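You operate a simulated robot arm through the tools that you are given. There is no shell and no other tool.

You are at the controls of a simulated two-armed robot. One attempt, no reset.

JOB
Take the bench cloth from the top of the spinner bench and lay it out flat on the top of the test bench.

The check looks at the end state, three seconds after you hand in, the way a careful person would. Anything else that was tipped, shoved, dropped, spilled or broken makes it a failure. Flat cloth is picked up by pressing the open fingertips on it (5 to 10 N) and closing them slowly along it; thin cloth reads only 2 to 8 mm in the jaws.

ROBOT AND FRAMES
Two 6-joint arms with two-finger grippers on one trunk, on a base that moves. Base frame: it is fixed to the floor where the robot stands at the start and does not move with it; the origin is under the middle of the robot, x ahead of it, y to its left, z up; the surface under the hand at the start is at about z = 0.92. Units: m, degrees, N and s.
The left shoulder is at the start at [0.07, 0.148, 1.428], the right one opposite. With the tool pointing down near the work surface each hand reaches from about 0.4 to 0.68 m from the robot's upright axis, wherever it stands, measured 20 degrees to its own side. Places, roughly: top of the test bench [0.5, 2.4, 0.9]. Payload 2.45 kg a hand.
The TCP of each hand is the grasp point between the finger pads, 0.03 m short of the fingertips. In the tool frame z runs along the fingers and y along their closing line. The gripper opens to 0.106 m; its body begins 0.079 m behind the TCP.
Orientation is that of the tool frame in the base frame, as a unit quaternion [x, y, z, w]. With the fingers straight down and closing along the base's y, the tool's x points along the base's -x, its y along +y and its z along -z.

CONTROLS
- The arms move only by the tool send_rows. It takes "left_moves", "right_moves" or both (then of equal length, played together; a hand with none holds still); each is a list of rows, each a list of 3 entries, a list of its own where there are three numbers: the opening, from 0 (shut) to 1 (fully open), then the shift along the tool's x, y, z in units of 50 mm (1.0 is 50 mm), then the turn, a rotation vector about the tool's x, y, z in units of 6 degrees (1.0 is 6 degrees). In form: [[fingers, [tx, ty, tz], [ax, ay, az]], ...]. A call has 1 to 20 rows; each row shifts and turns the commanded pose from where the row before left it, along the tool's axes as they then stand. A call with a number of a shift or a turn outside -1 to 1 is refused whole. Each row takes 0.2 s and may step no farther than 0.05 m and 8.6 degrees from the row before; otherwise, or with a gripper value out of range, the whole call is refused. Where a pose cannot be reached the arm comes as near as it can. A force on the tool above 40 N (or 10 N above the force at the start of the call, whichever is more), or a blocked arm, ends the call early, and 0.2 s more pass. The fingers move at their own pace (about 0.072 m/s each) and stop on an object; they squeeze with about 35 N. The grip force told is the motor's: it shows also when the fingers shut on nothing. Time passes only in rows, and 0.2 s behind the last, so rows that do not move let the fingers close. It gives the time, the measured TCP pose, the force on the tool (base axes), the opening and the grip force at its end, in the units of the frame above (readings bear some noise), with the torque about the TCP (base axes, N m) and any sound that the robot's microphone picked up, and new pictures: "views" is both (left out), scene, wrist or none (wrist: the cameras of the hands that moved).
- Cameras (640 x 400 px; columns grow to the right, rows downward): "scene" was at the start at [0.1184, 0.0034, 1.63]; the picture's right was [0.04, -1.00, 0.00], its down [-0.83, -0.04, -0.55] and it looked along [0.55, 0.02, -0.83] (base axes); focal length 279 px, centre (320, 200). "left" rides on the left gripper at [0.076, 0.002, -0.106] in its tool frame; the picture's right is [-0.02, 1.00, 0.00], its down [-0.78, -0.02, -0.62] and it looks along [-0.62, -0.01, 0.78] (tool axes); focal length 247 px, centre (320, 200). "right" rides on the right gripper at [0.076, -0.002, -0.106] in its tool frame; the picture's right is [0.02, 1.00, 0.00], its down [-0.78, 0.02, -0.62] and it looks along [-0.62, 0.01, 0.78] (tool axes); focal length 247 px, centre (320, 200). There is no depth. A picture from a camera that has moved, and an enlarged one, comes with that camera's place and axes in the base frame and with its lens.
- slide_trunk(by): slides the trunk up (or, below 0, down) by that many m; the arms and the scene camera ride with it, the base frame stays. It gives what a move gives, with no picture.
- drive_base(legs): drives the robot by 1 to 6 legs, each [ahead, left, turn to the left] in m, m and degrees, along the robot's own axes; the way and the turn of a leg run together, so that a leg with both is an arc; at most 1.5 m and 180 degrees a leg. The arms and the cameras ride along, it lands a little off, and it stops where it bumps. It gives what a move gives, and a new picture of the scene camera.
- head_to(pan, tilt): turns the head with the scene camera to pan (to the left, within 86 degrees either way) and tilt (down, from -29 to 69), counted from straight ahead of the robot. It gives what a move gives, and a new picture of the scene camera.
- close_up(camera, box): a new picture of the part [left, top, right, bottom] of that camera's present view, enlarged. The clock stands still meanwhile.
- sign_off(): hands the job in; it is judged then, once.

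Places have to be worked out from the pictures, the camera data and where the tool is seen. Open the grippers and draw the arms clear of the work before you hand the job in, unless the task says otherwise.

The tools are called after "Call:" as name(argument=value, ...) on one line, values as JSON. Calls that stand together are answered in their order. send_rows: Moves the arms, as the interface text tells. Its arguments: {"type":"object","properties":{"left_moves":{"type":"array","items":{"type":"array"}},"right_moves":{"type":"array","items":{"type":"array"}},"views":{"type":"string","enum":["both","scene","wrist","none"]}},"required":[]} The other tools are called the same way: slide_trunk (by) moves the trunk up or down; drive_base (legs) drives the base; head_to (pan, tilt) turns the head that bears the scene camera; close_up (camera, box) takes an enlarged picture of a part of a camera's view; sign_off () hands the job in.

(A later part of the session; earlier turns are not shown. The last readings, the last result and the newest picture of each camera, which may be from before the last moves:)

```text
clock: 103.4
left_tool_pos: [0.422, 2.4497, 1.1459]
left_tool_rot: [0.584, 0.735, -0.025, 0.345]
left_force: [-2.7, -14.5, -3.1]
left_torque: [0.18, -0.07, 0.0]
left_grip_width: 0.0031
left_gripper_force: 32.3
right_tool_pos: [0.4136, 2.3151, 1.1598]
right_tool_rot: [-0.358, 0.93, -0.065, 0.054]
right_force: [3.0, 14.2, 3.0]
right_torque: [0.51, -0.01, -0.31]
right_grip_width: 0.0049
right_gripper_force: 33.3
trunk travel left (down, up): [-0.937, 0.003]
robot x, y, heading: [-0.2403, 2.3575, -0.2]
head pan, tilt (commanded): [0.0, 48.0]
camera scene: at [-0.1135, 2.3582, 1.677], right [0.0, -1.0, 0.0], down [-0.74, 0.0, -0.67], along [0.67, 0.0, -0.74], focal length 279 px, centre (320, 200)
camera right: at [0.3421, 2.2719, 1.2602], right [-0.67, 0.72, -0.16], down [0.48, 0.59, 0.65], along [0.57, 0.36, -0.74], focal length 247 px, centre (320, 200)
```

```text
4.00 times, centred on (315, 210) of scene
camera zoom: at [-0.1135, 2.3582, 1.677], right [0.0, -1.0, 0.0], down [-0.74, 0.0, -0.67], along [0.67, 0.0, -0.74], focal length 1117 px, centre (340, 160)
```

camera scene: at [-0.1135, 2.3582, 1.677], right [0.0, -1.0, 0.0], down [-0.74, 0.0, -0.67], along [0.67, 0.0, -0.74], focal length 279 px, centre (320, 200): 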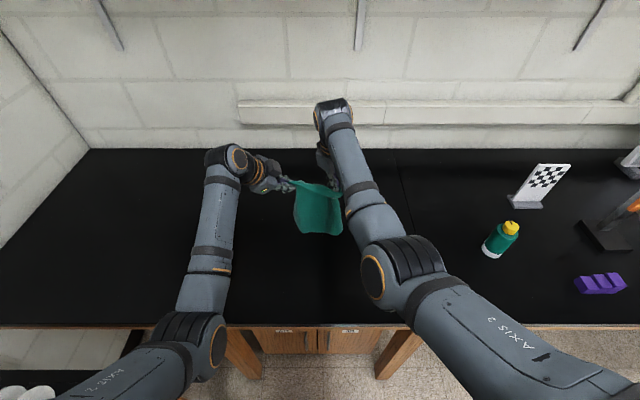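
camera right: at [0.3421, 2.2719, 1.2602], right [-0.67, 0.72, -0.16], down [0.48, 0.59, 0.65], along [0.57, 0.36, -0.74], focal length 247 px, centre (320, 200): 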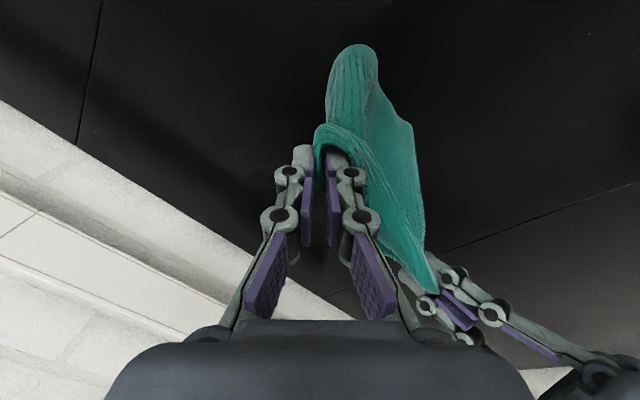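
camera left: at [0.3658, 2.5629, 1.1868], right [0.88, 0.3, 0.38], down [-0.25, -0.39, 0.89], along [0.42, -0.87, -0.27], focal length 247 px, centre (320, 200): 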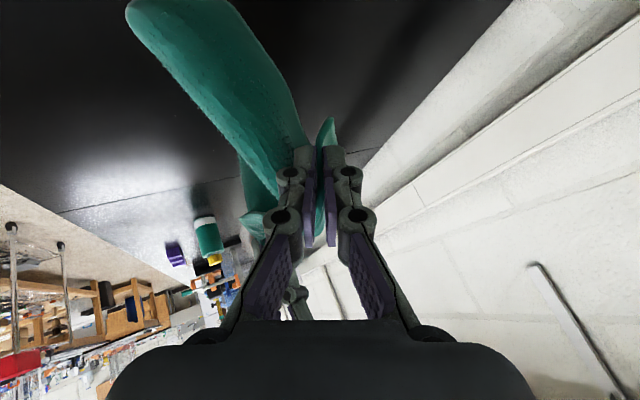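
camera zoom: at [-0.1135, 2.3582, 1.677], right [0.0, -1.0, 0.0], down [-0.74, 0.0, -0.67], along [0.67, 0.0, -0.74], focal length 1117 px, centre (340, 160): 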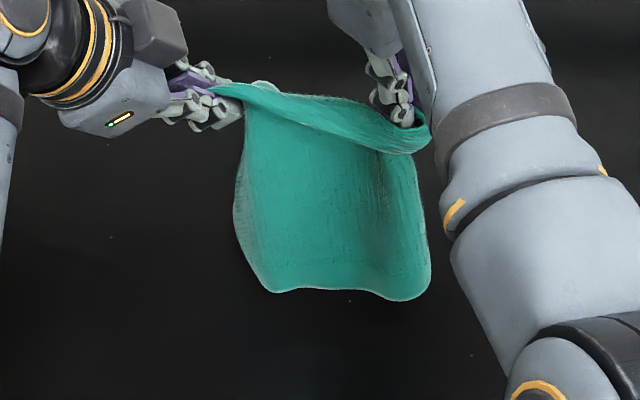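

Now the sheet hangs squarely with a level bottom edge. I slacken the tension 8 mm and back the base 6 cm to leave room for laying it from near to far.

Call:
send_rows(left_moves=[[0, [-0.135, -0.052, 0.07], [0, 0, 0]], [0, [0, 0, 0], [0, 0, 0]]], right_moves=[[0, [0, 0, 0], [0, 0, 0]], [0, [0, 0, 0], [0, 0, 0]]], views="none")

Call:
drive_base(legs=[[-0.06, 0, 0]])

Call:
close_up(camera="scene", box=[270, 150, 360, 250])

```text
clock: 104.0
left_tool_pos: [0.4229, 2.4424, 1.1461]
left_tool_rot: [0.583, 0.736, -0.024, 0.345]
left_force: [-1.6, -6.5, -1.6]
left_torque: [0.11, -0.02, -0.01]
left_grip_width: 0.0028
left_gripper_force: 31.7
right_tool_pos: [0.4126, 2.314, 1.1572]
right_tool_rot: [-0.357, 0.93, -0.067, 0.052]
right_force: [0.8, 7.0, 3.1]
right_torque: [0.23, -0.03, -0.19]
right_grip_width: 0.0035
right_gripper_force: 32.4
trunk travel left (down, up): [-0.937, 0.003]
robot x, y, heading: [-0.2413, 2.3535, -0.2]
head pan, tilt (commanded): [0.0, 48.0]
```

```text
clock: 104.9
left_tool_pos: [0.3716, 2.4411, 1.1397]
left_tool_rot: [0.584, 0.736, -0.027, 0.343]
left_force: [-0.1, -4.9, -2.9]
left_torque: [0.08, 0.02, -0.06]
left_grip_width: 0.0028
left_gripper_force: 32.1
right_tool_pos: [0.3637, 2.3136, 1.1513]
right_tool_rot: [-0.356, 0.931, -0.063, 0.049]
right_force: [1.2, 6.8, 2.5]
right_torque: [0.16, 0.06, -0.13]
right_grip_width: 0.0035
right_gripper_force: 29.9
trunk travel left (down, up): [-0.937, 0.003]
robot x, y, heading: [-0.2971, 2.3574, -0.0]
head pan, tilt (commanded): [0.0, 48.0]
camera scene: at [-0.1593, 2.3582, 1.6757], right [0.0, -1.0, 0.0], down [-0.75, 0.0, -0.66], along [0.66, 0.0, -0.75], focal length 279 px, centre (320, 200)
```

scene: 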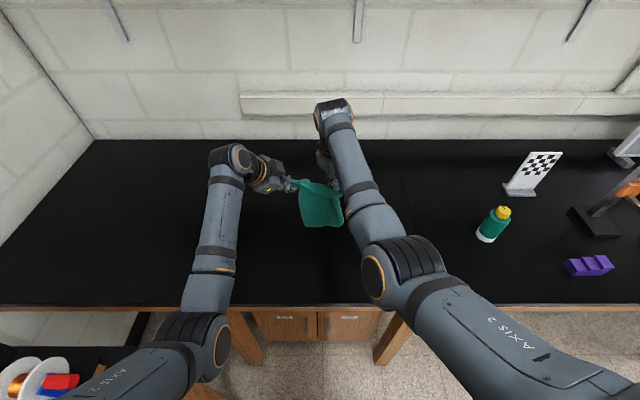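

```text
4.00 times, centred on (315, 200) of scene
camera zoom: at [-0.1593, 2.3582, 1.6757], right [0.0, -1.0, 0.0], down [-0.75, 0.0, -0.66], along [0.66, 0.0, -0.75], focal length 1117 px, centre (340, 200)
```

zoom: 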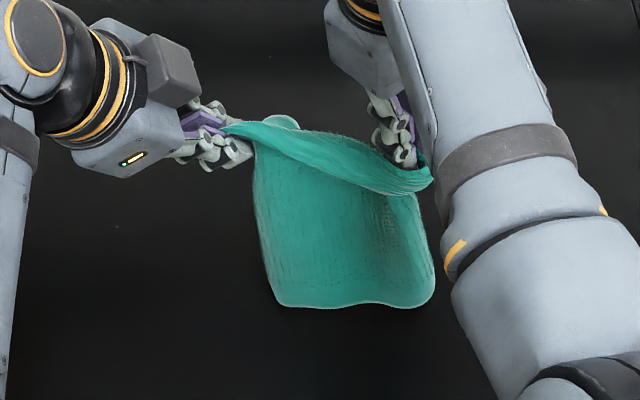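

Shape is kept. I lower both hands 4 cm to let the near edge touch, then check.

Call:
send_rows(right_moves=[[0, [0.022, 0.064, 0.394], [0, 0, 0]], [0, [0.022, 0.064, 0.394], [0, 0, 0]], [0, [0, 0, 0], [0, 0, 0]]], left_moves=[[0, [0.16, -0.168, 0.332], [0, 0, 0]], [0, [0.214, -0.147, 0.304], [0, 0, 0]], [0, [0, 0, 0], [0, 0, 0]]], views="both")

Call:
close_up(camera="scene", box=[270, 150, 360, 250])

```text
clock: 105.7
left_tool_pos: [0.3627, 2.4375, 1.1054]
left_tool_rot: [0.584, 0.734, -0.023, 0.345]
left_force: [-1.8, -3.7, -0.4]
left_torque: [0.04, -0.02, 0.03]
left_grip_width: 0.0028
left_gripper_force: 32.0
right_tool_pos: [0.3532, 2.3127, 1.12]
right_tool_rot: [-0.356, 0.931, -0.066, 0.055]
right_force: [0.4, 2.8, -0.1]
right_torque: [0.08, -0.03, -0.05]
right_grip_width: 0.0063
right_gripper_force: 37.3
trunk travel left (down, up): [-0.937, 0.003]
robot x, y, heading: [-0.2989, 2.3575, 0.1]
head pan, tilt (commanded): [0.0, 48.0]
camera scene: at [-0.1738, 2.3581, 1.6771], right [0.0, -1.0, 0.0], down [-0.74, 0.0, -0.67], along [0.67, 0.0, -0.74], focal length 279 px, centre (320, 200)
camera right: at [0.2824, 2.2704, 1.2213], right [-0.67, 0.72, -0.16], down [0.48, 0.59, 0.65], along [0.57, 0.36, -0.74], focal length 247 px, centre (320, 200)
camera left: at [0.3065, 2.5509, 1.1473], right [0.88, 0.3, 0.38], down [-0.25, -0.39, 0.89], along [0.41, -0.87, -0.27], focal length 247 px, centre (320, 200)
```

scene: 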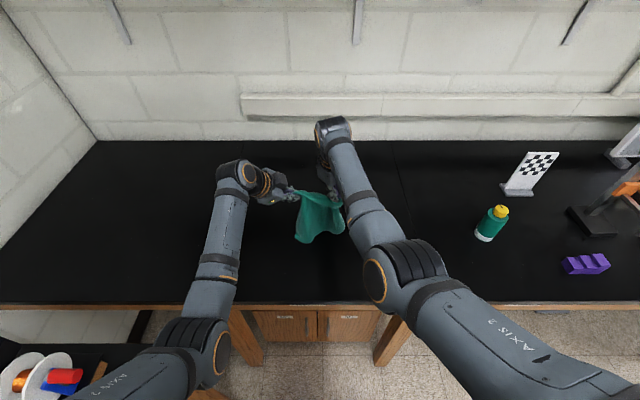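
right: 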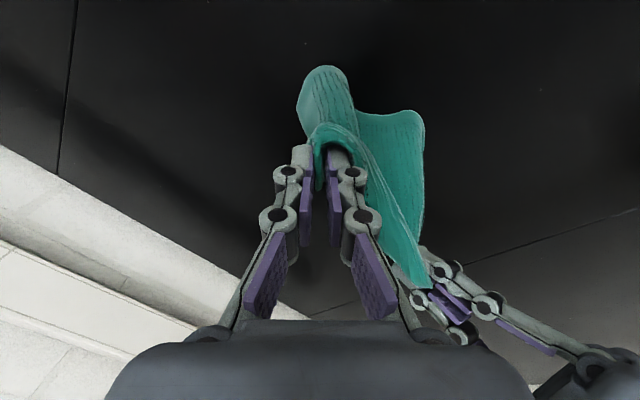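
left: 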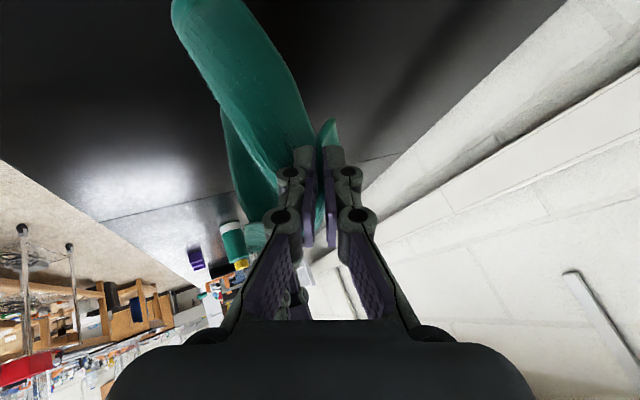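

```text
4.00 times, centred on (315, 200) of scene
camera zoom: at [-0.1738, 2.3581, 1.6771], right [0.0, -1.0, 0.0], down [-0.74, 0.0, -0.67], along [0.67, 0.0, -0.74], focal length 1117 px, centre (340, 200)
```

zoom: 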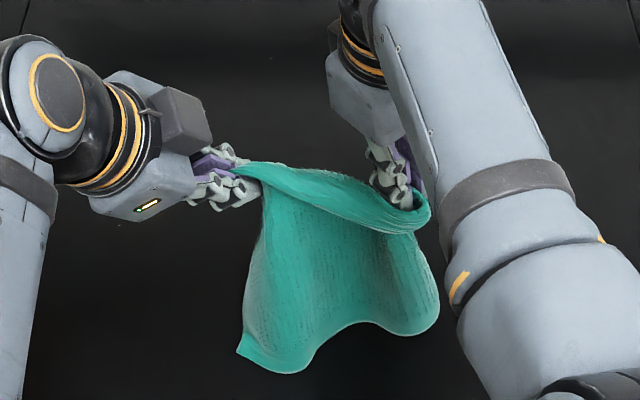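

The near edge's left corner is touching. I move forward 6 cm with the base and then lower 3 cm, taking up a little slack sideways.

Call:
drive_base(legs=[[0.06, 0, 0]])

Call:
send_rows(right_moves=[[0, [0.016, 0.048, 0.296], [0, 0, 0]], [0, [0.016, 0.048, 0.296], [0, 0, 0]], [0, [0, 0, 0], [0, 0, 0]]], left_moves=[[0, [0.21, -0.091, 0.202], [0, 0, 0]], [0, [0.21, -0.091, 0.202], [0, 0, 0]], [0, [0, 0, 0], [0, 0, 0]]], views="none")

Call:
close_up(camera="scene", box=[270, 160, 360, 260])

Call:
close_up(camera="left", box=[0, 0, 640, 400])

```text
clock: 106.7
left_tool_pos: [0.4152, 2.4367, 1.111]
left_tool_rot: [0.584, 0.733, -0.022, 0.348]
left_force: [-1.2, -2.1, 0.7]
left_torque: [0.06, -0.02, -0.01]
left_grip_width: 0.0029
left_gripper_force: 31.9
right_tool_pos: [0.4059, 2.3123, 1.1241]
right_tool_rot: [-0.355, 0.931, -0.066, 0.058]
right_force: [-0.2, 2.8, 0.9]
right_torque: [0.08, -0.11, -0.04]
right_grip_width: 0.0061
right_gripper_force: 37.6
trunk travel left (down, up): [-0.937, 0.003]
robot x, y, heading: [-0.2422, 2.3595, -0.3]
head pan, tilt (commanded): [0.0, 48.0]
camera scene: at [-0.1251, 2.3578, 1.6781], right [0.0, -1.0, 0.0], down [-0.74, 0.0, -0.67], along [0.67, 0.0, -0.74], focal length 279 px, centre (320, 200)
```

scene: 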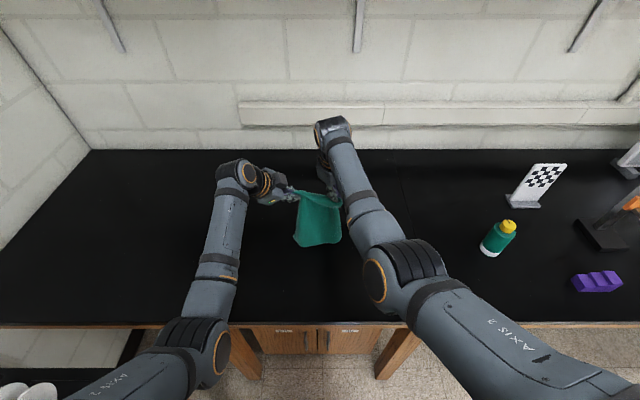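

```text
clock: 107.5
left_tool_pos: [0.4256, 2.442, 1.074]
left_tool_rot: [0.583, 0.735, -0.025, 0.345]
left_force: [-1.2, -7.1, -2.4]
left_torque: [0.12, -0.01, -0.01]
left_grip_width: 0.0028
left_gripper_force: 32.6
right_tool_pos: [0.4156, 2.3121, 1.0895]
right_tool_rot: [-0.354, 0.931, -0.066, 0.052]
right_force: [2.0, 7.3, 0.6]
right_torque: [0.22, 0.0, -0.11]
right_grip_width: 0.0063
right_gripper_force: 34.3
trunk travel left (down, up): [-0.937, 0.003]
robot x, y, heading: [-0.2381, 2.3563, 0.2]
head pan, tilt (commanded): [0.0, 48.0]
```

```text
4.00 times, centred on (315, 210) of scene
camera zoom: at [-0.1112, 2.3578, 1.6768], right [0.0, -1.0, 0.0], down [-0.74, 0.0, -0.67], along [0.67, 0.0, -0.74], focal length 1117 px, centre (340, 160)
```

zoom: 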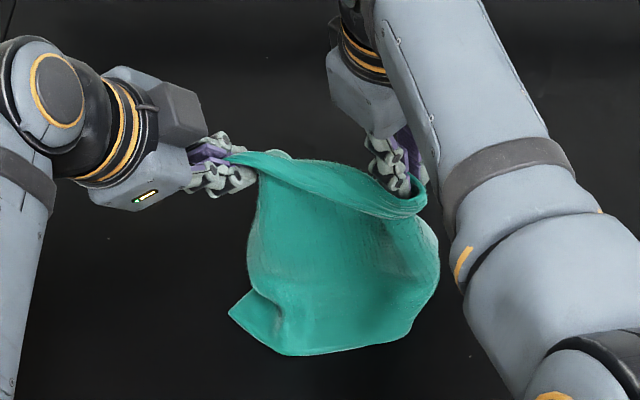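

```text
1.00 times, centred on (320, 200) of left (not enlarged: the box is as wide or as high as the picture)
camera zoom: at [0.3686, 2.5554, 1.1166], right [0.88, 0.3, 0.38], down [-0.25, -0.39, 0.89], along [0.41, -0.87, -0.27], focal length 247 px, centre (320, 200)
```

zoom: 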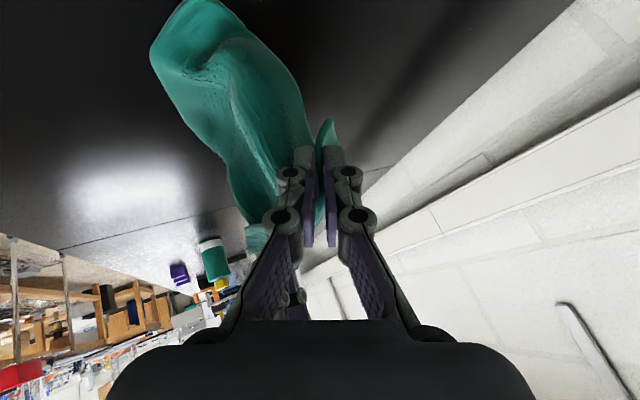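

The near edge lies on the bench at x≈0.37–0.40, directly under the hands, so I need to move on: 9 cm forward, then 4 cm down.

Call:
drive_base(legs=[[0.09, 0, 0]])

Call:
send_rows(right_moves=[[0, [0.022, 0.064, 0.394], [0, 0, 0]], [0, [0.022, 0.064, 0.394], [0, 0, 0]], [0, [0, 0, 0], [0, 0, 0]]], left_moves=[[0, [0.214, -0.147, 0.304], [0, 0, 0]], [0, [0.214, -0.147, 0.304], [0, 0, 0]], [0, [0, 0, 0], [0, 0, 0]]], views="none")

Call:
close_up(camera="scene", box=[260, 160, 370, 280])

Call:
close_up(camera="left", box=[0, 0, 640, 400])

```text
clock: 108.6
left_tool_pos: [0.5088, 2.4417, 1.0807]
left_tool_rot: [0.585, 0.733, -0.023, 0.347]
left_force: [-1.7, -6.8, -1.7]
left_torque: [0.12, -0.06, 0.02]
left_grip_width: 0.003
left_gripper_force: 32.8
right_tool_pos: [0.497, 2.3086, 1.0935]
right_tool_rot: [-0.353, 0.932, -0.066, 0.056]
right_force: [0.1, 8.3, 3.6]
right_torque: [0.27, -0.05, -0.12]
right_grip_width: 0.004
right_gripper_force: 32.6
trunk travel left (down, up): [-0.937, 0.003]
robot x, y, heading: [-0.1504, 2.3573, -0.4]
head pan, tilt (commanded): [0.0, 48.0]
camera scene: at [-0.0326, 2.3574, 1.6778], right [0.0, -1.0, 0.0], down [-0.74, 0.0, -0.67], along [0.67, 0.0, -0.74], focal length 279 px, centre (320, 200)
```

scene: 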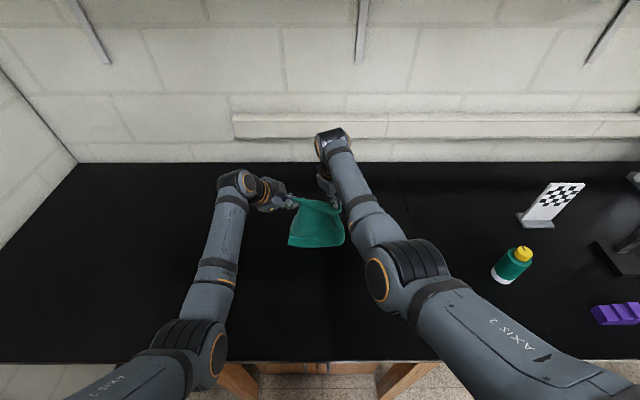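

```text
clock: 109.4
left_tool_pos: [0.5138, 2.4416, 1.0344]
left_tool_rot: [0.585, 0.734, -0.026, 0.344]
left_force: [-1.3, -7.7, -1.4]
left_torque: [0.09, -0.05, 0.01]
left_grip_width: 0.0031
left_gripper_force: 31.6
right_tool_pos: [0.5038, 2.3101, 1.0484]
right_tool_rot: [-0.353, 0.932, -0.066, 0.053]
right_force: [1.9, 9.0, 2.3]
right_torque: [0.32, 0.02, -0.12]
right_grip_width: 0.0034
right_gripper_force: 31.3
trunk travel left (down, up): [-0.937, 0.003]
robot x, y, heading: [-0.152, 2.3554, -0.2]
head pan, tilt (commanded): [0.0, 48.0]
```

```text
3.33 times, centred on (315, 220) of scene
camera zoom: at [-0.0214, 2.3574, 1.6768], right [0.0, -1.0, 0.0], down [-0.74, 0.0, -0.67], along [0.67, 0.0, -0.74], focal length 931 px, centre (337, 133)
```

zoom: 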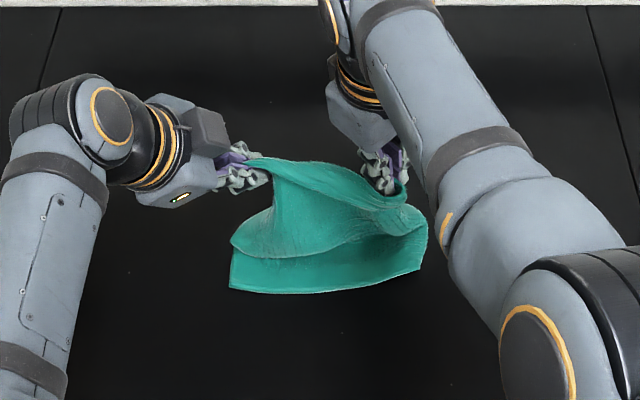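

```text
1.00 times, centred on (320, 200) of left (not enlarged: the box is as wide or as high as the picture)
camera zoom: at [0.4584, 2.5541, 1.0756], right [0.88, 0.3, 0.38], down [-0.25, -0.39, 0.89], along [0.41, -0.87, -0.27], focal length 247 px, centre (320, 200)
```

zoom: 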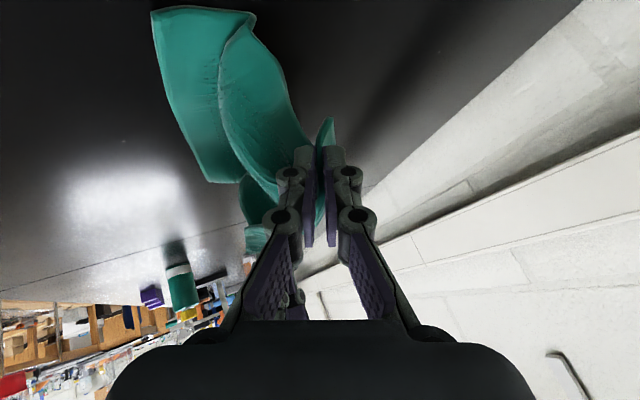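

The near edge has straightened but the sheet slides along with the hands and sags between. I go lower first, so it lies almost on the bench, while moving forward to draw it out: 5 cm forward, then 4 cm down.

Call:
drive_base(legs=[[0.05, 0, 0]])

Call:
send_rows(right_moves=[[0, [0.095, 0.13, 0.38], [0, 0, 0]], [0, [0.095, 0.13, 0.38], [0, 0, 0]], [0, [0, 0, 0], [0, 0, 0]]], left_moves=[[0, [0.222, -0.234, 0.256], [0, 0, 0]], [0, [0.222, -0.234, 0.256], [0, 0, 0]], [0, [0, 0, 0], [0, 0, 0]]], views="none")

Call:
close_up(camera="scene", box=[260, 160, 370, 280])

Call:
close_up(camera="left", box=[0, 0, 640, 400])

```text
clock: 110.3
left_tool_pos: [0.5554, 2.4409, 1.0415]
left_tool_rot: [0.585, 0.732, -0.022, 0.348]
left_force: [-2.6, -8.8, -1.6]
left_torque: [0.14, -0.09, 0.06]
left_grip_width: 0.0029
left_gripper_force: 31.8
right_tool_pos: [0.5441, 2.3112, 1.0547]
right_tool_rot: [-0.353, 0.931, -0.067, 0.058]
right_force: [0.7, 7.7, 2.3]
right_torque: [0.24, -0.11, -0.12]
right_grip_width: 0.0048
right_gripper_force: 31.6
trunk travel left (down, up): [-0.937, 0.003]
robot x, y, heading: [-0.1015, 2.3534, -0.4]
head pan, tilt (commanded): [0.0, 48.0]
camera scene: at [0.013, 2.3573, 1.6782], right [0.0, -1.0, 0.0], down [-0.74, 0.0, -0.67], along [0.67, 0.0, -0.74], focal length 279 px, centre (320, 200)
```

scene: 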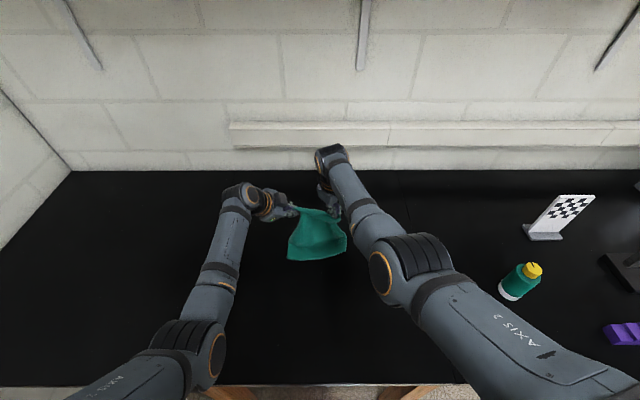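

```text
clock: 111.1
left_tool_pos: [0.5524, 2.4408, 0.9947]
left_tool_rot: [0.585, 0.734, -0.024, 0.345]
left_force: [-2.2, -7.7, -2.7]
left_torque: [0.13, -0.02, -0.05]
left_grip_width: 0.0032
left_gripper_force: 32.5
right_tool_pos: [0.5413, 2.3114, 1.0088]
right_tool_rot: [-0.354, 0.931, -0.066, 0.054]
right_force: [0.9, 8.2, 1.5]
right_torque: [0.25, 0.02, -0.15]
right_grip_width: 0.005
right_gripper_force: 33.2
trunk travel left (down, up): [-0.937, 0.003]
robot x, y, heading: [-0.1, 2.3591, -0.3]
head pan, tilt (commanded): [0.0, 48.0]
```

```text
3.33 times, centred on (315, 220) of scene
camera zoom: at [0.0269, 2.3572, 1.6769], right [0.0, -1.0, 0.0], down [-0.74, 0.0, -0.67], along [0.67, 0.0, -0.74], focal length 931 px, centre (337, 133)
```

zoom: 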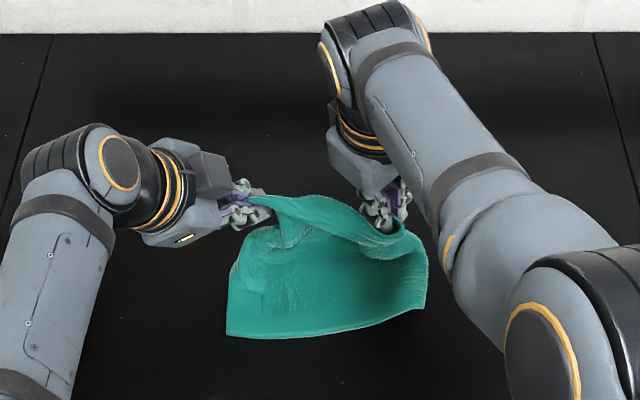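

```text
1.00 times, centred on (320, 200) of left (not enlarged: the box is as wide or as high as the picture)
camera zoom: at [0.4973, 2.554, 1.0357], right [0.88, 0.3, 0.38], down [-0.25, -0.39, 0.89], along [0.41, -0.87, -0.27], focal length 247 px, centre (320, 200)
```

zoom: 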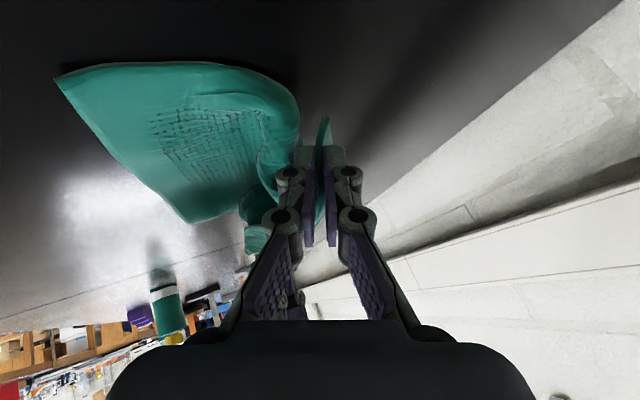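

Most of the sheet now lies flat on the bench; the remaining slack is by the hands, which are still 5–6 cm up. I drive forward 7 cm to draw it out.

Call:
drive_base(legs=[[0.07, 0, 0.2]])

Call:
close_up(camera="scene", box=[250, 160, 380, 300])

Call:
close_up(camera="left", box=[0, 0, 640, 400])

```text
clock: 112.1
left_tool_pos: [0.6144, 2.4439, 1.0006]
left_tool_rot: [0.584, 0.733, -0.022, 0.347]
left_force: [-2.7, -9.0, -1.6]
left_torque: [0.16, -0.1, 0.01]
left_grip_width: 0.0031
left_gripper_force: 31.9
right_tool_pos: [0.6037, 2.3116, 1.0148]
right_tool_rot: [-0.356, 0.93, -0.066, 0.057]
right_force: [1.2, 9.1, 2.4]
right_torque: [0.27, -0.1, -0.17]
right_grip_width: 0.0052
right_gripper_force: 32.2
trunk travel left (down, up): [-0.937, 0.003]
robot x, y, heading: [-0.0316, 2.3595, -0.1]
head pan, tilt (commanded): [0.0, 48.0]
camera scene: at [0.0835, 2.3573, 1.678], right [0.0, -1.0, 0.0], down [-0.74, 0.0, -0.67], along [0.67, 0.0, -0.74], focal length 279 px, centre (320, 200)
```

scene: 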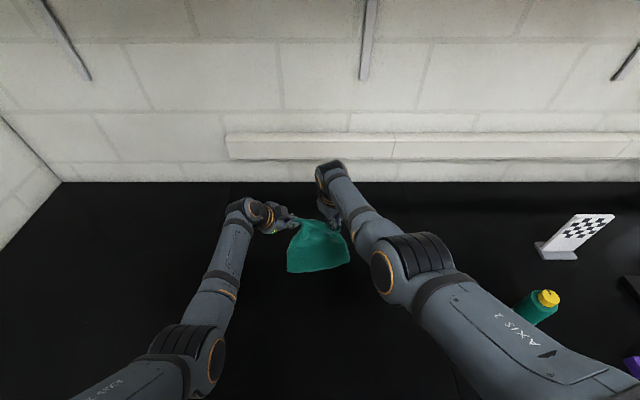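

```text
2.86 times, centred on (315, 230) of scene
camera zoom: at [0.0835, 2.3573, 1.678], right [0.0, -1.0, 0.0], down [-0.74, 0.0, -0.67], along [0.67, 0.0, -0.74], focal length 798 px, centre (334, 114)
```

zoom: 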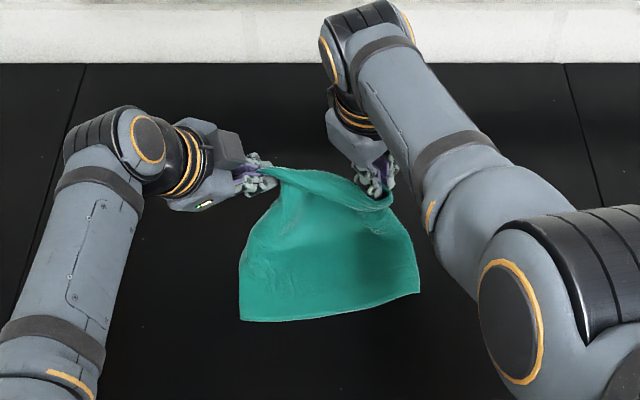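

```text
1.00 times, centred on (320, 200) of left (not enlarged: the box is as wide or as high as the picture)
camera zoom: at [0.5585, 2.5561, 1.0409], right [0.87, 0.3, 0.38], down [-0.25, -0.39, 0.88], along [0.41, -0.87, -0.26], focal length 247 px, centre (320, 200)
```

zoom: 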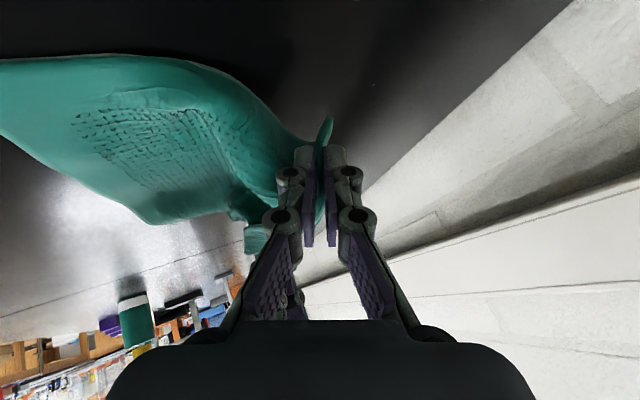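

The sheet is now nearly flat and taut as a low ramp. I go forward the last 3 cm and lower both hands about 5 cm so the pinched edge reaches the bench.

Call:
drive_base(legs=[[0.03, 0, 0]])

Call:
send_rows(right_moves=[[0, [0.016, 0.048, 0.296], [0, 0, 0]], [0, [0.016, 0.048, 0.296], [0, 0, 0]], [0, [0.011, 0.032, 0.197], [0, 0, 0]], [0, [0, 0, 0], [0, 0, 0]]], left_moves=[[0, [0.16, -0.11, 0.228], [0, 0, 0]], [0, [0.16, -0.11, 0.228], [0, 0, 0]], [0, [0.107, -0.074, 0.152], [0, 0, 0]], [0, [0, 0, 0], [0, 0, 0]]], views="none")

Call:
close_up(camera="scene", box=[250, 160, 380, 300])

Call:
close_up(camera="left", box=[0, 0, 640, 400])

```text
clock: 113.0
left_tool_pos: [0.6469, 2.4428, 0.9982]
left_tool_rot: [0.584, 0.733, -0.024, 0.347]
left_force: [-2.4, -7.6, -1.5]
left_torque: [0.13, -0.04, 0.02]
left_grip_width: 0.0032
left_gripper_force: 32.3
right_tool_pos: [0.6351, 2.3122, 1.0141]
right_tool_rot: [-0.355, 0.931, -0.066, 0.055]
right_force: [1.8, 7.0, 1.5]
right_torque: [0.22, -0.08, -0.15]
right_grip_width: 0.0056
right_gripper_force: 36.3
trunk travel left (down, up): [-0.937, 0.003]
robot x, y, heading: [-0.0026, 2.3592, -0.0]
head pan, tilt (commanded): [0.0, 48.0]
camera scene: at [0.1173, 2.3575, 1.6777], right [0.0, -1.0, 0.0], down [-0.74, 0.0, -0.67], along [0.67, 0.0, -0.74], focal length 279 px, centre (320, 200)
```

scene: 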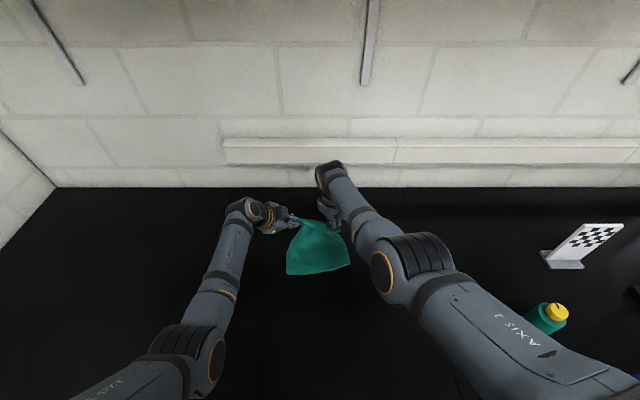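

```text
clock: 114.0
left_tool_pos: [0.6516, 2.4418, 0.9545]
left_tool_rot: [0.583, 0.735, -0.026, 0.345]
left_force: [-3.6, -11.4, -1.9]
left_torque: [0.13, -0.06, 0.0]
left_grip_width: 0.0032
left_gripper_force: 32.2
right_tool_pos: [0.6302, 2.3066, 0.9816]
right_tool_rot: [-0.354, 0.931, -0.064, 0.054]
right_force: [2.4, 12.2, 2.7]
right_torque: [0.43, -0.04, -0.18]
right_grip_width: 0.0037
right_gripper_force: 32.2
right hand out of reach, approached as far as the arm can: row 1, 2, 3
trunk travel left (down, up): [-0.937, 0.003]
robot x, y, heading: [0.002, 2.3544, -0.1]
head pan, tilt (commanded): [0.0, 48.0]
```

```text
2.86 times, centred on (315, 230) of scene
camera zoom: at [0.1255, 2.3572, 1.6769], right [0.0, -1.0, 0.0], down [-0.74, 0.0, -0.67], along [0.67, 0.0, -0.74], focal length 798 px, centre (334, 114)
```

zoom: 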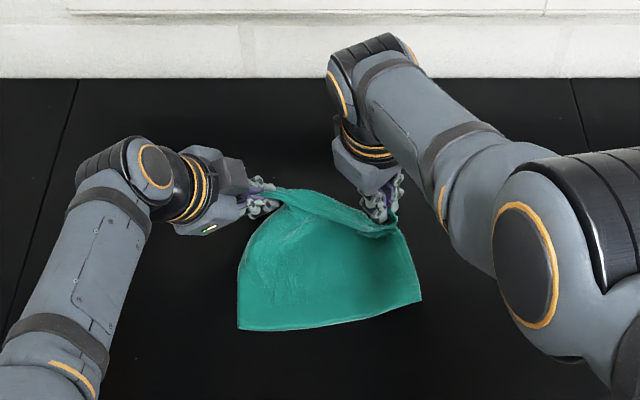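

```text
1.00 times, centred on (320, 200) of left (not enlarged: the box is as wide or as high as the picture)
camera zoom: at [0.5955, 2.5552, 0.9958], right [0.88, 0.3, 0.38], down [-0.25, -0.39, 0.89], along [0.41, -0.87, -0.27], focal length 247 px, centre (320, 200)
```

zoom: 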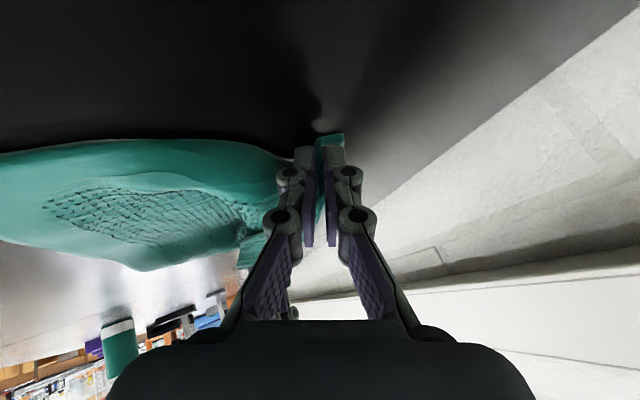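

The right arm ran out of reach 3 cm above the bench, while the left tip is about 1 cm above it. I raise the left 2.2 cm and then lower the whole trunk 3 cm, bringing both to the bench together.

Call:
send_rows(left_moves=[[0, [-0.235, 0.162, -0.335], [0, 0, 0]], [0, [0, 0, 0], [0, 0, 0]]], right_moves=[[0, [0, 0, 0], [0, 0, 0]], [0, [0, 0, 0], [0, 0, 0]]], views="none")

Call:
slide_trunk(by=-0.028)

Call:
close_up(camera="scene", box=[250, 160, 380, 300])

Call:
close_up(camera="right", box=[0, 0, 640, 400])

```text
clock: 114.6
left_tool_pos: [0.6501, 2.4419, 0.9759]
left_tool_rot: [0.584, 0.735, -0.026, 0.345]
left_force: [-4.6, -16.7, -6.2]
left_torque: [0.26, -0.09, -0.03]
left_grip_width: 0.0033
left_gripper_force: 32.2
right_tool_pos: [0.6311, 2.3061, 0.9809]
right_tool_rot: [-0.356, 0.931, -0.065, 0.055]
right_force: [4.5, 16.3, 6.8]
right_torque: [0.58, -0.01, -0.34]
right_grip_width: 0.0042
right_gripper_force: 33.4
trunk travel left (down, up): [-0.937, 0.003]
robot x, y, heading: [-0.0048, 2.3545, -0.1]
head pan, tilt (commanded): [0.0, 48.0]
```

```text
clock: 115.5
left_tool_pos: [0.6494, 2.4409, 0.9503]
left_tool_rot: [0.583, 0.735, -0.026, 0.346]
left_force: [-3.1, -6.5, 2.5]
left_torque: [0.04, -0.05, -0.03]
left_grip_width: 0.0028
left_gripper_force: 31.9
right_tool_pos: [0.632, 2.3083, 0.9611]
right_tool_rot: [-0.355, 0.93, -0.066, 0.061]
right_force: [-0.7, 5.8, 18.3]
right_torque: [0.23, 0.15, -0.14]
right_grip_width: 0.0044
right_gripper_force: 33.9
trunk travel left (down, up): [-0.909, 0.031]
robot x, y, heading: [-0.0043, 2.3541, -0.2]
head pan, tilt (commanded): [0.0, 48.0]
stopped: the force on the tool passed its limit at 43 N (the readings are from after the stop); the commanded pose is now the measured one
```

```text
2.86 times, centred on (315, 230) of scene
camera zoom: at [0.1212, 2.3572, 1.6498], right [0.0, -1.0, 0.0], down [-0.74, 0.0, -0.67], along [0.67, 0.0, -0.74], focal length 798 px, centre (334, 114)
```

zoom: 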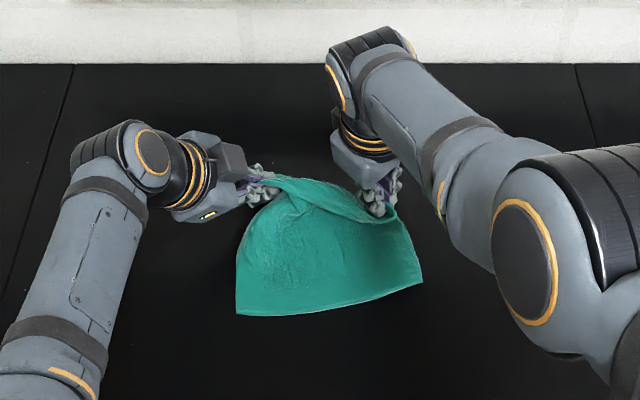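

```text
1.00 times, centred on (320, 200) of right (not enlarged: the box is as wide or as high as the picture)
camera zoom: at [0.5603, 2.2645, 1.0612], right [-0.67, 0.72, -0.17], down [0.47, 0.59, 0.66], along [0.58, 0.36, -0.73], focal length 247 px, centre (320, 200)
```

zoom: 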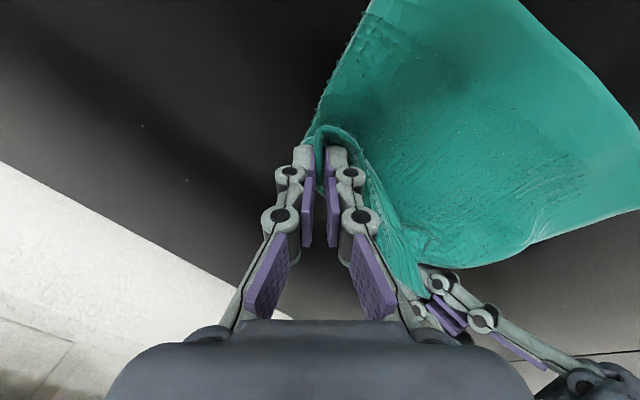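

Both pinched corners are down on the bench (right hand pressing ~18 N). I ease the right up 3 mm and open the left fingers to release the far-left corner, then draw the left hand back along its own axis.

Call:
send_rows(left_moves=[[0, [0, 0, 0], [0, 0, 0]], [0.1, [0, 0, -0.05], [0, 0, 0]], [0.2, [0, 0, -0.05], [0, 0, 0]], [0.3, [0, 0, -0.05], [0, 0, 0]], [0.3, [0, 0, 0], [0, 0, 0]]], right_moves=[[0, [0, 0, -0.06], [0, 0, 0]], [0, [0, 0, 0], [0, 0, 0]], [0, [0, 0, 0], [0, 0, 0]], [0, [0, 0, 0], [0, 0, 0]], [0, [0, 0, 0], [0, 0, 0]]], views="wrist")

```text
clock: 116.7
left_tool_pos: [0.6457, 2.4475, 0.9562]
left_tool_rot: [0.583, 0.735, -0.025, 0.346]
left_force: [-0.2, 1.4, 0.8]
left_torque: [-0.01, 0.0, 0.0]
left_grip_width: 0.0322
left_gripper_force: 0.0
right_tool_pos: [0.6312, 2.3064, 0.9595]
right_tool_rot: [-0.355, 0.931, -0.067, 0.057]
right_force: [-0.3, -0.3, 13.7]
right_torque: [0.07, 0.06, 0.0]
right_grip_width: 0.0044
right_gripper_force: 33.5
trunk travel left (down, up): [-0.909, 0.031]
robot x, y, heading: [-0.0026, 2.3549, 0.0]
head pan, tilt (commanded): [0.0, 48.0]
camera right: at [0.5596, 2.2631, 1.0621], right [-0.67, 0.72, -0.17], down [0.47, 0.59, 0.66], along [0.57, 0.36, -0.74], focal length 247 px, centre (320, 200)
camera left: at [0.5892, 2.5595, 0.9968], right [0.88, 0.3, 0.38], down [-0.25, -0.39, 0.89], along [0.41, -0.87, -0.27], focal length 247 px, centre (320, 200)
```

right: 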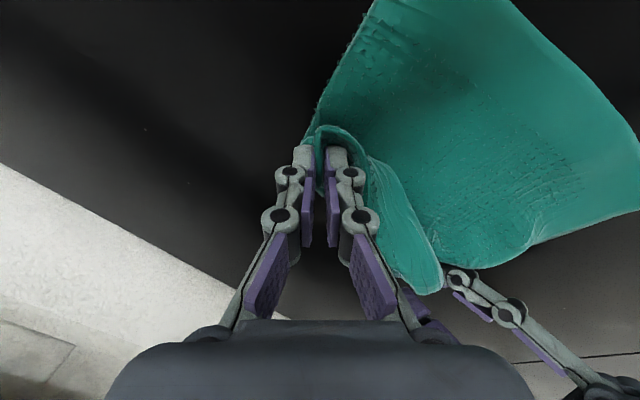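
left: 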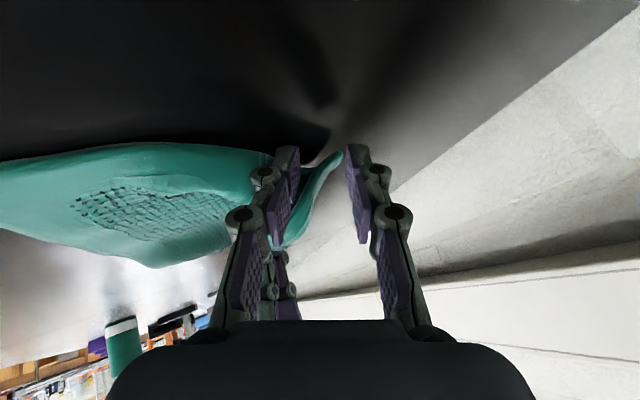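

The left fingers are open and the corner is free. I withdraw the left hand along its axis.

Call:
send_rows(left_moves=[[0.3, [0, 0, -0.4], [0, 0, 0]], [0.3, [0, 0, -0.5], [0, 0, 0]], [0.3, [0, 0, -0.6], [0, 0, 0]], [0.3, [0, 0, -0.6], [0, 0, 0]], [0.3, [0, 0, 0], [0, 0, 0]]], views="both")

Call:
close_up(camera="scene", box=[250, 160, 380, 300])

```text
clock: 117.9
left_tool_pos: [0.5943, 2.4926, 1.0362]
left_tool_rot: [0.584, 0.734, -0.026, 0.345]
left_force: [-0.1, -0.3, 0.2]
left_torque: [0.0, -0.01, 0.0]
left_grip_width: 0.0316
left_gripper_force: 0.1
right_tool_pos: [0.6313, 2.3057, 0.9619]
right_tool_rot: [-0.355, 0.931, -0.066, 0.056]
right_force: [-2.2, 1.1, 13.0]
right_torque: [0.07, 0.12, -0.02]
right_grip_width: 0.0043
right_gripper_force: 33.5
trunk travel left (down, up): [-0.909, 0.031]
robot x, y, heading: [-0.0024, 2.3548, -0.1]
head pan, tilt (commanded): [0.0, 48.0]
camera scene: at [0.1218, 2.3573, 1.6498], right [0.0, -1.0, 0.0], down [-0.74, 0.0, -0.67], along [0.67, 0.0, -0.74], focal length 279 px, centre (320, 200)
camera left: at [0.539, 2.6055, 1.0763], right [0.88, 0.3, 0.38], down [-0.25, -0.39, 0.89], along [0.41, -0.87, -0.27], focal length 247 px, centre (320, 200)
```

scene: 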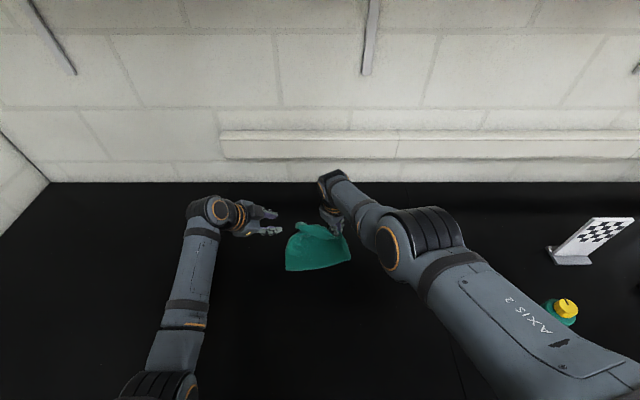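
left: 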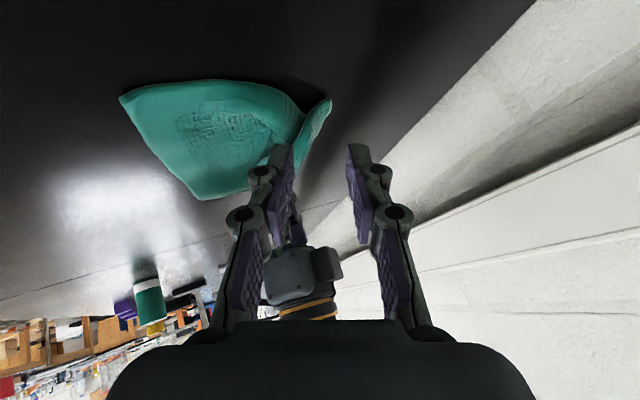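

```text
2.86 times, centred on (315, 230) of scene
camera zoom: at [0.1218, 2.3573, 1.6498], right [0.0, -1.0, 0.0], down [-0.74, 0.0, -0.67], along [0.67, 0.0, -0.74], focal length 798 px, centre (334, 114)
```

zoom: 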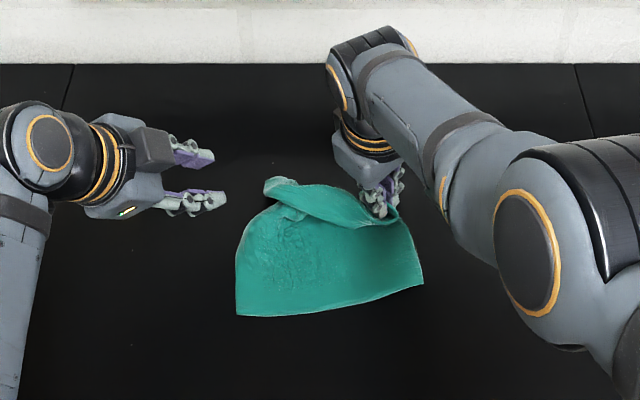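

The cloth is mostly flat, with the far-left corner folded over and the gathered far-right corner still in the right hand. I lift the right 3 mm, roll it 33° so its pinch lines up with the far edge, and then look from its camera.

Call:
send_rows(right_moves=[[0, [0, 0, -0.06], [0, 0, 0]], [0, [0, 0, 0], [0, 0, 1]], [0, [0, 0, 0], [0, 0, 1]], [0, [0, 0, 0], [0, 0, 1]], [0, [0, 0, 0], [0, 0, 1]], [0, [0, 0, 0], [0, 0, 1]], [0, [0, 0, 0], [0, 0, 0.5]], [0, [0, 0, 0], [0, 0, 0]]], views="wrist")

Call:
close_up(camera="scene", box=[260, 180, 370, 290])

```text
clock: 119.7
left_tool_pos: [0.5963, 2.4928, 1.0343]
left_tool_rot: [0.584, 0.734, -0.025, 0.346]
left_force: [0.4, -0.2, -0.1]
left_torque: [0.02, -0.01, -0.01]
left_grip_width: 0.0318
left_gripper_force: 0.0
right_tool_pos: [0.6325, 2.3071, 0.9624]
right_tool_rot: [-0.076, 0.993, -0.048, 0.073]
right_force: [-0.3, 0.0, 6.2]
right_torque: [0.17, 0.08, 0.05]
right_grip_width: 0.005
right_gripper_force: 34.7
trunk travel left (down, up): [-0.909, 0.031]
robot x, y, heading: [-0.0003, 2.3559, 0.1]
head pan, tilt (commanded): [0.0, 48.0]
camera right: at [0.5421, 2.3031, 1.057], right [-0.16, 0.98, -0.11], down [0.67, 0.19, 0.72], along [0.73, 0.05, -0.69], focal length 247 px, centre (320, 200)
```

right: 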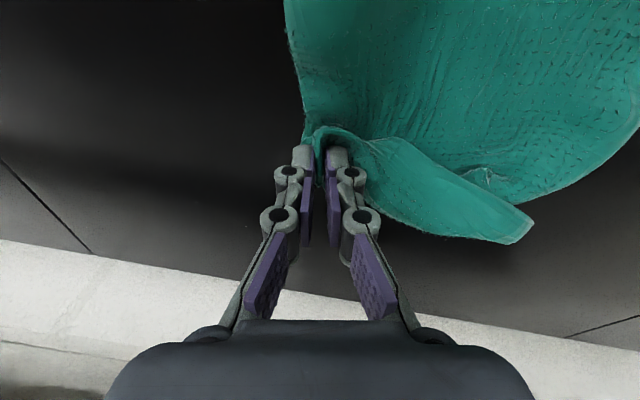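

```text
3.64 times, centred on (315, 235) of scene
camera zoom: at [0.1231, 2.3574, 1.6496], right [0.0, -1.0, 0.0], down [-0.74, 0.0, -0.67], along [0.67, 0.0, -0.74], focal length 1016 px, centre (338, 73)
```

zoom: 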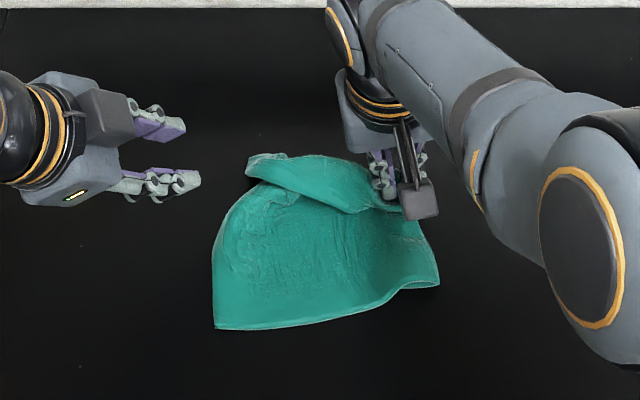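

The pinch is in line with the edge and pressing at ~6 N. I open the right fingers slowly while they stay pressed, to spread the gathered cloth back out.

Call:
send_rows(right_moves=[[0.08, [0, 0, 0], [0, 0, 0]], [0.16, [0, 0, 0], [0, 0, 0]], [0.24, [0, 0, 0], [0, 0, 0]], [0.32, [0, 0, 0], [0, 0, 0]], [0.4, [0, 0, 0], [0, 0, 0]], [0.48, [0, 0, 0], [0, 0, 0]], [0.48, [0, 0, 0], [0, 0, 0]]], views="wrist")

Call:
close_up(camera="scene", box=[260, 180, 370, 290])

```text
clock: 121.3
left_tool_pos: [0.5972, 2.4924, 1.0341]
left_tool_rot: [0.583, 0.735, -0.025, 0.345]
left_force: [0.8, 0.3, 0.1]
left_torque: [-0.01, 0.0, -0.01]
left_grip_width: 0.0315
left_gripper_force: 0.0
right_tool_pos: [0.633, 2.3076, 0.9619]
right_tool_rot: [-0.076, 0.993, -0.048, 0.073]
right_force: [0.3, -1.3, 2.7]
right_torque: [0.02, 0.02, -0.02]
right_grip_width: 0.0535
right_gripper_force: 0.1
trunk travel left (down, up): [-0.909, 0.031]
robot x, y, heading: [-0.0041, 2.3555, -0.4]
head pan, tilt (commanded): [0.0, 48.0]
camera right: at [0.5427, 2.3027, 1.0563], right [-0.17, 0.98, -0.11], down [0.67, 0.19, 0.72], along [0.72, 0.05, -0.69], focal length 247 px, centre (320, 200)
```

right: 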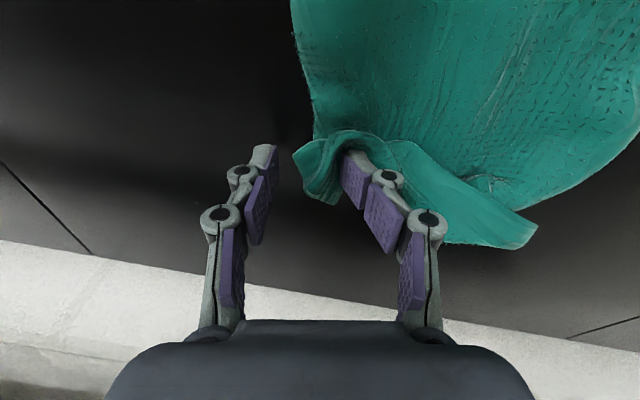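

```text
3.64 times, centred on (315, 235) of scene
camera zoom: at [0.1244, 2.3571, 1.6495], right [0.0, -1.0, 0.0], down [-0.74, 0.0, -0.67], along [0.67, 0.0, -0.74], focal length 1016 px, centre (338, 73)
```

zoom: 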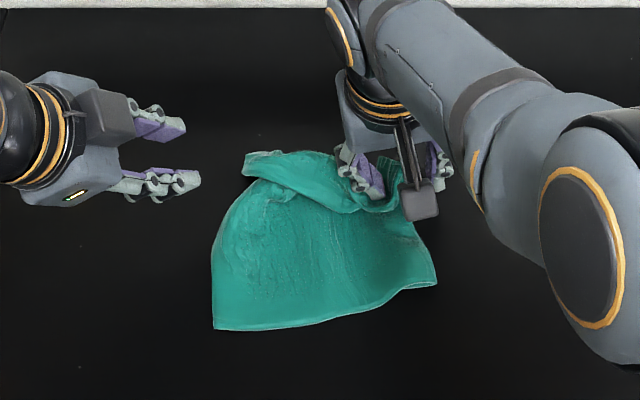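

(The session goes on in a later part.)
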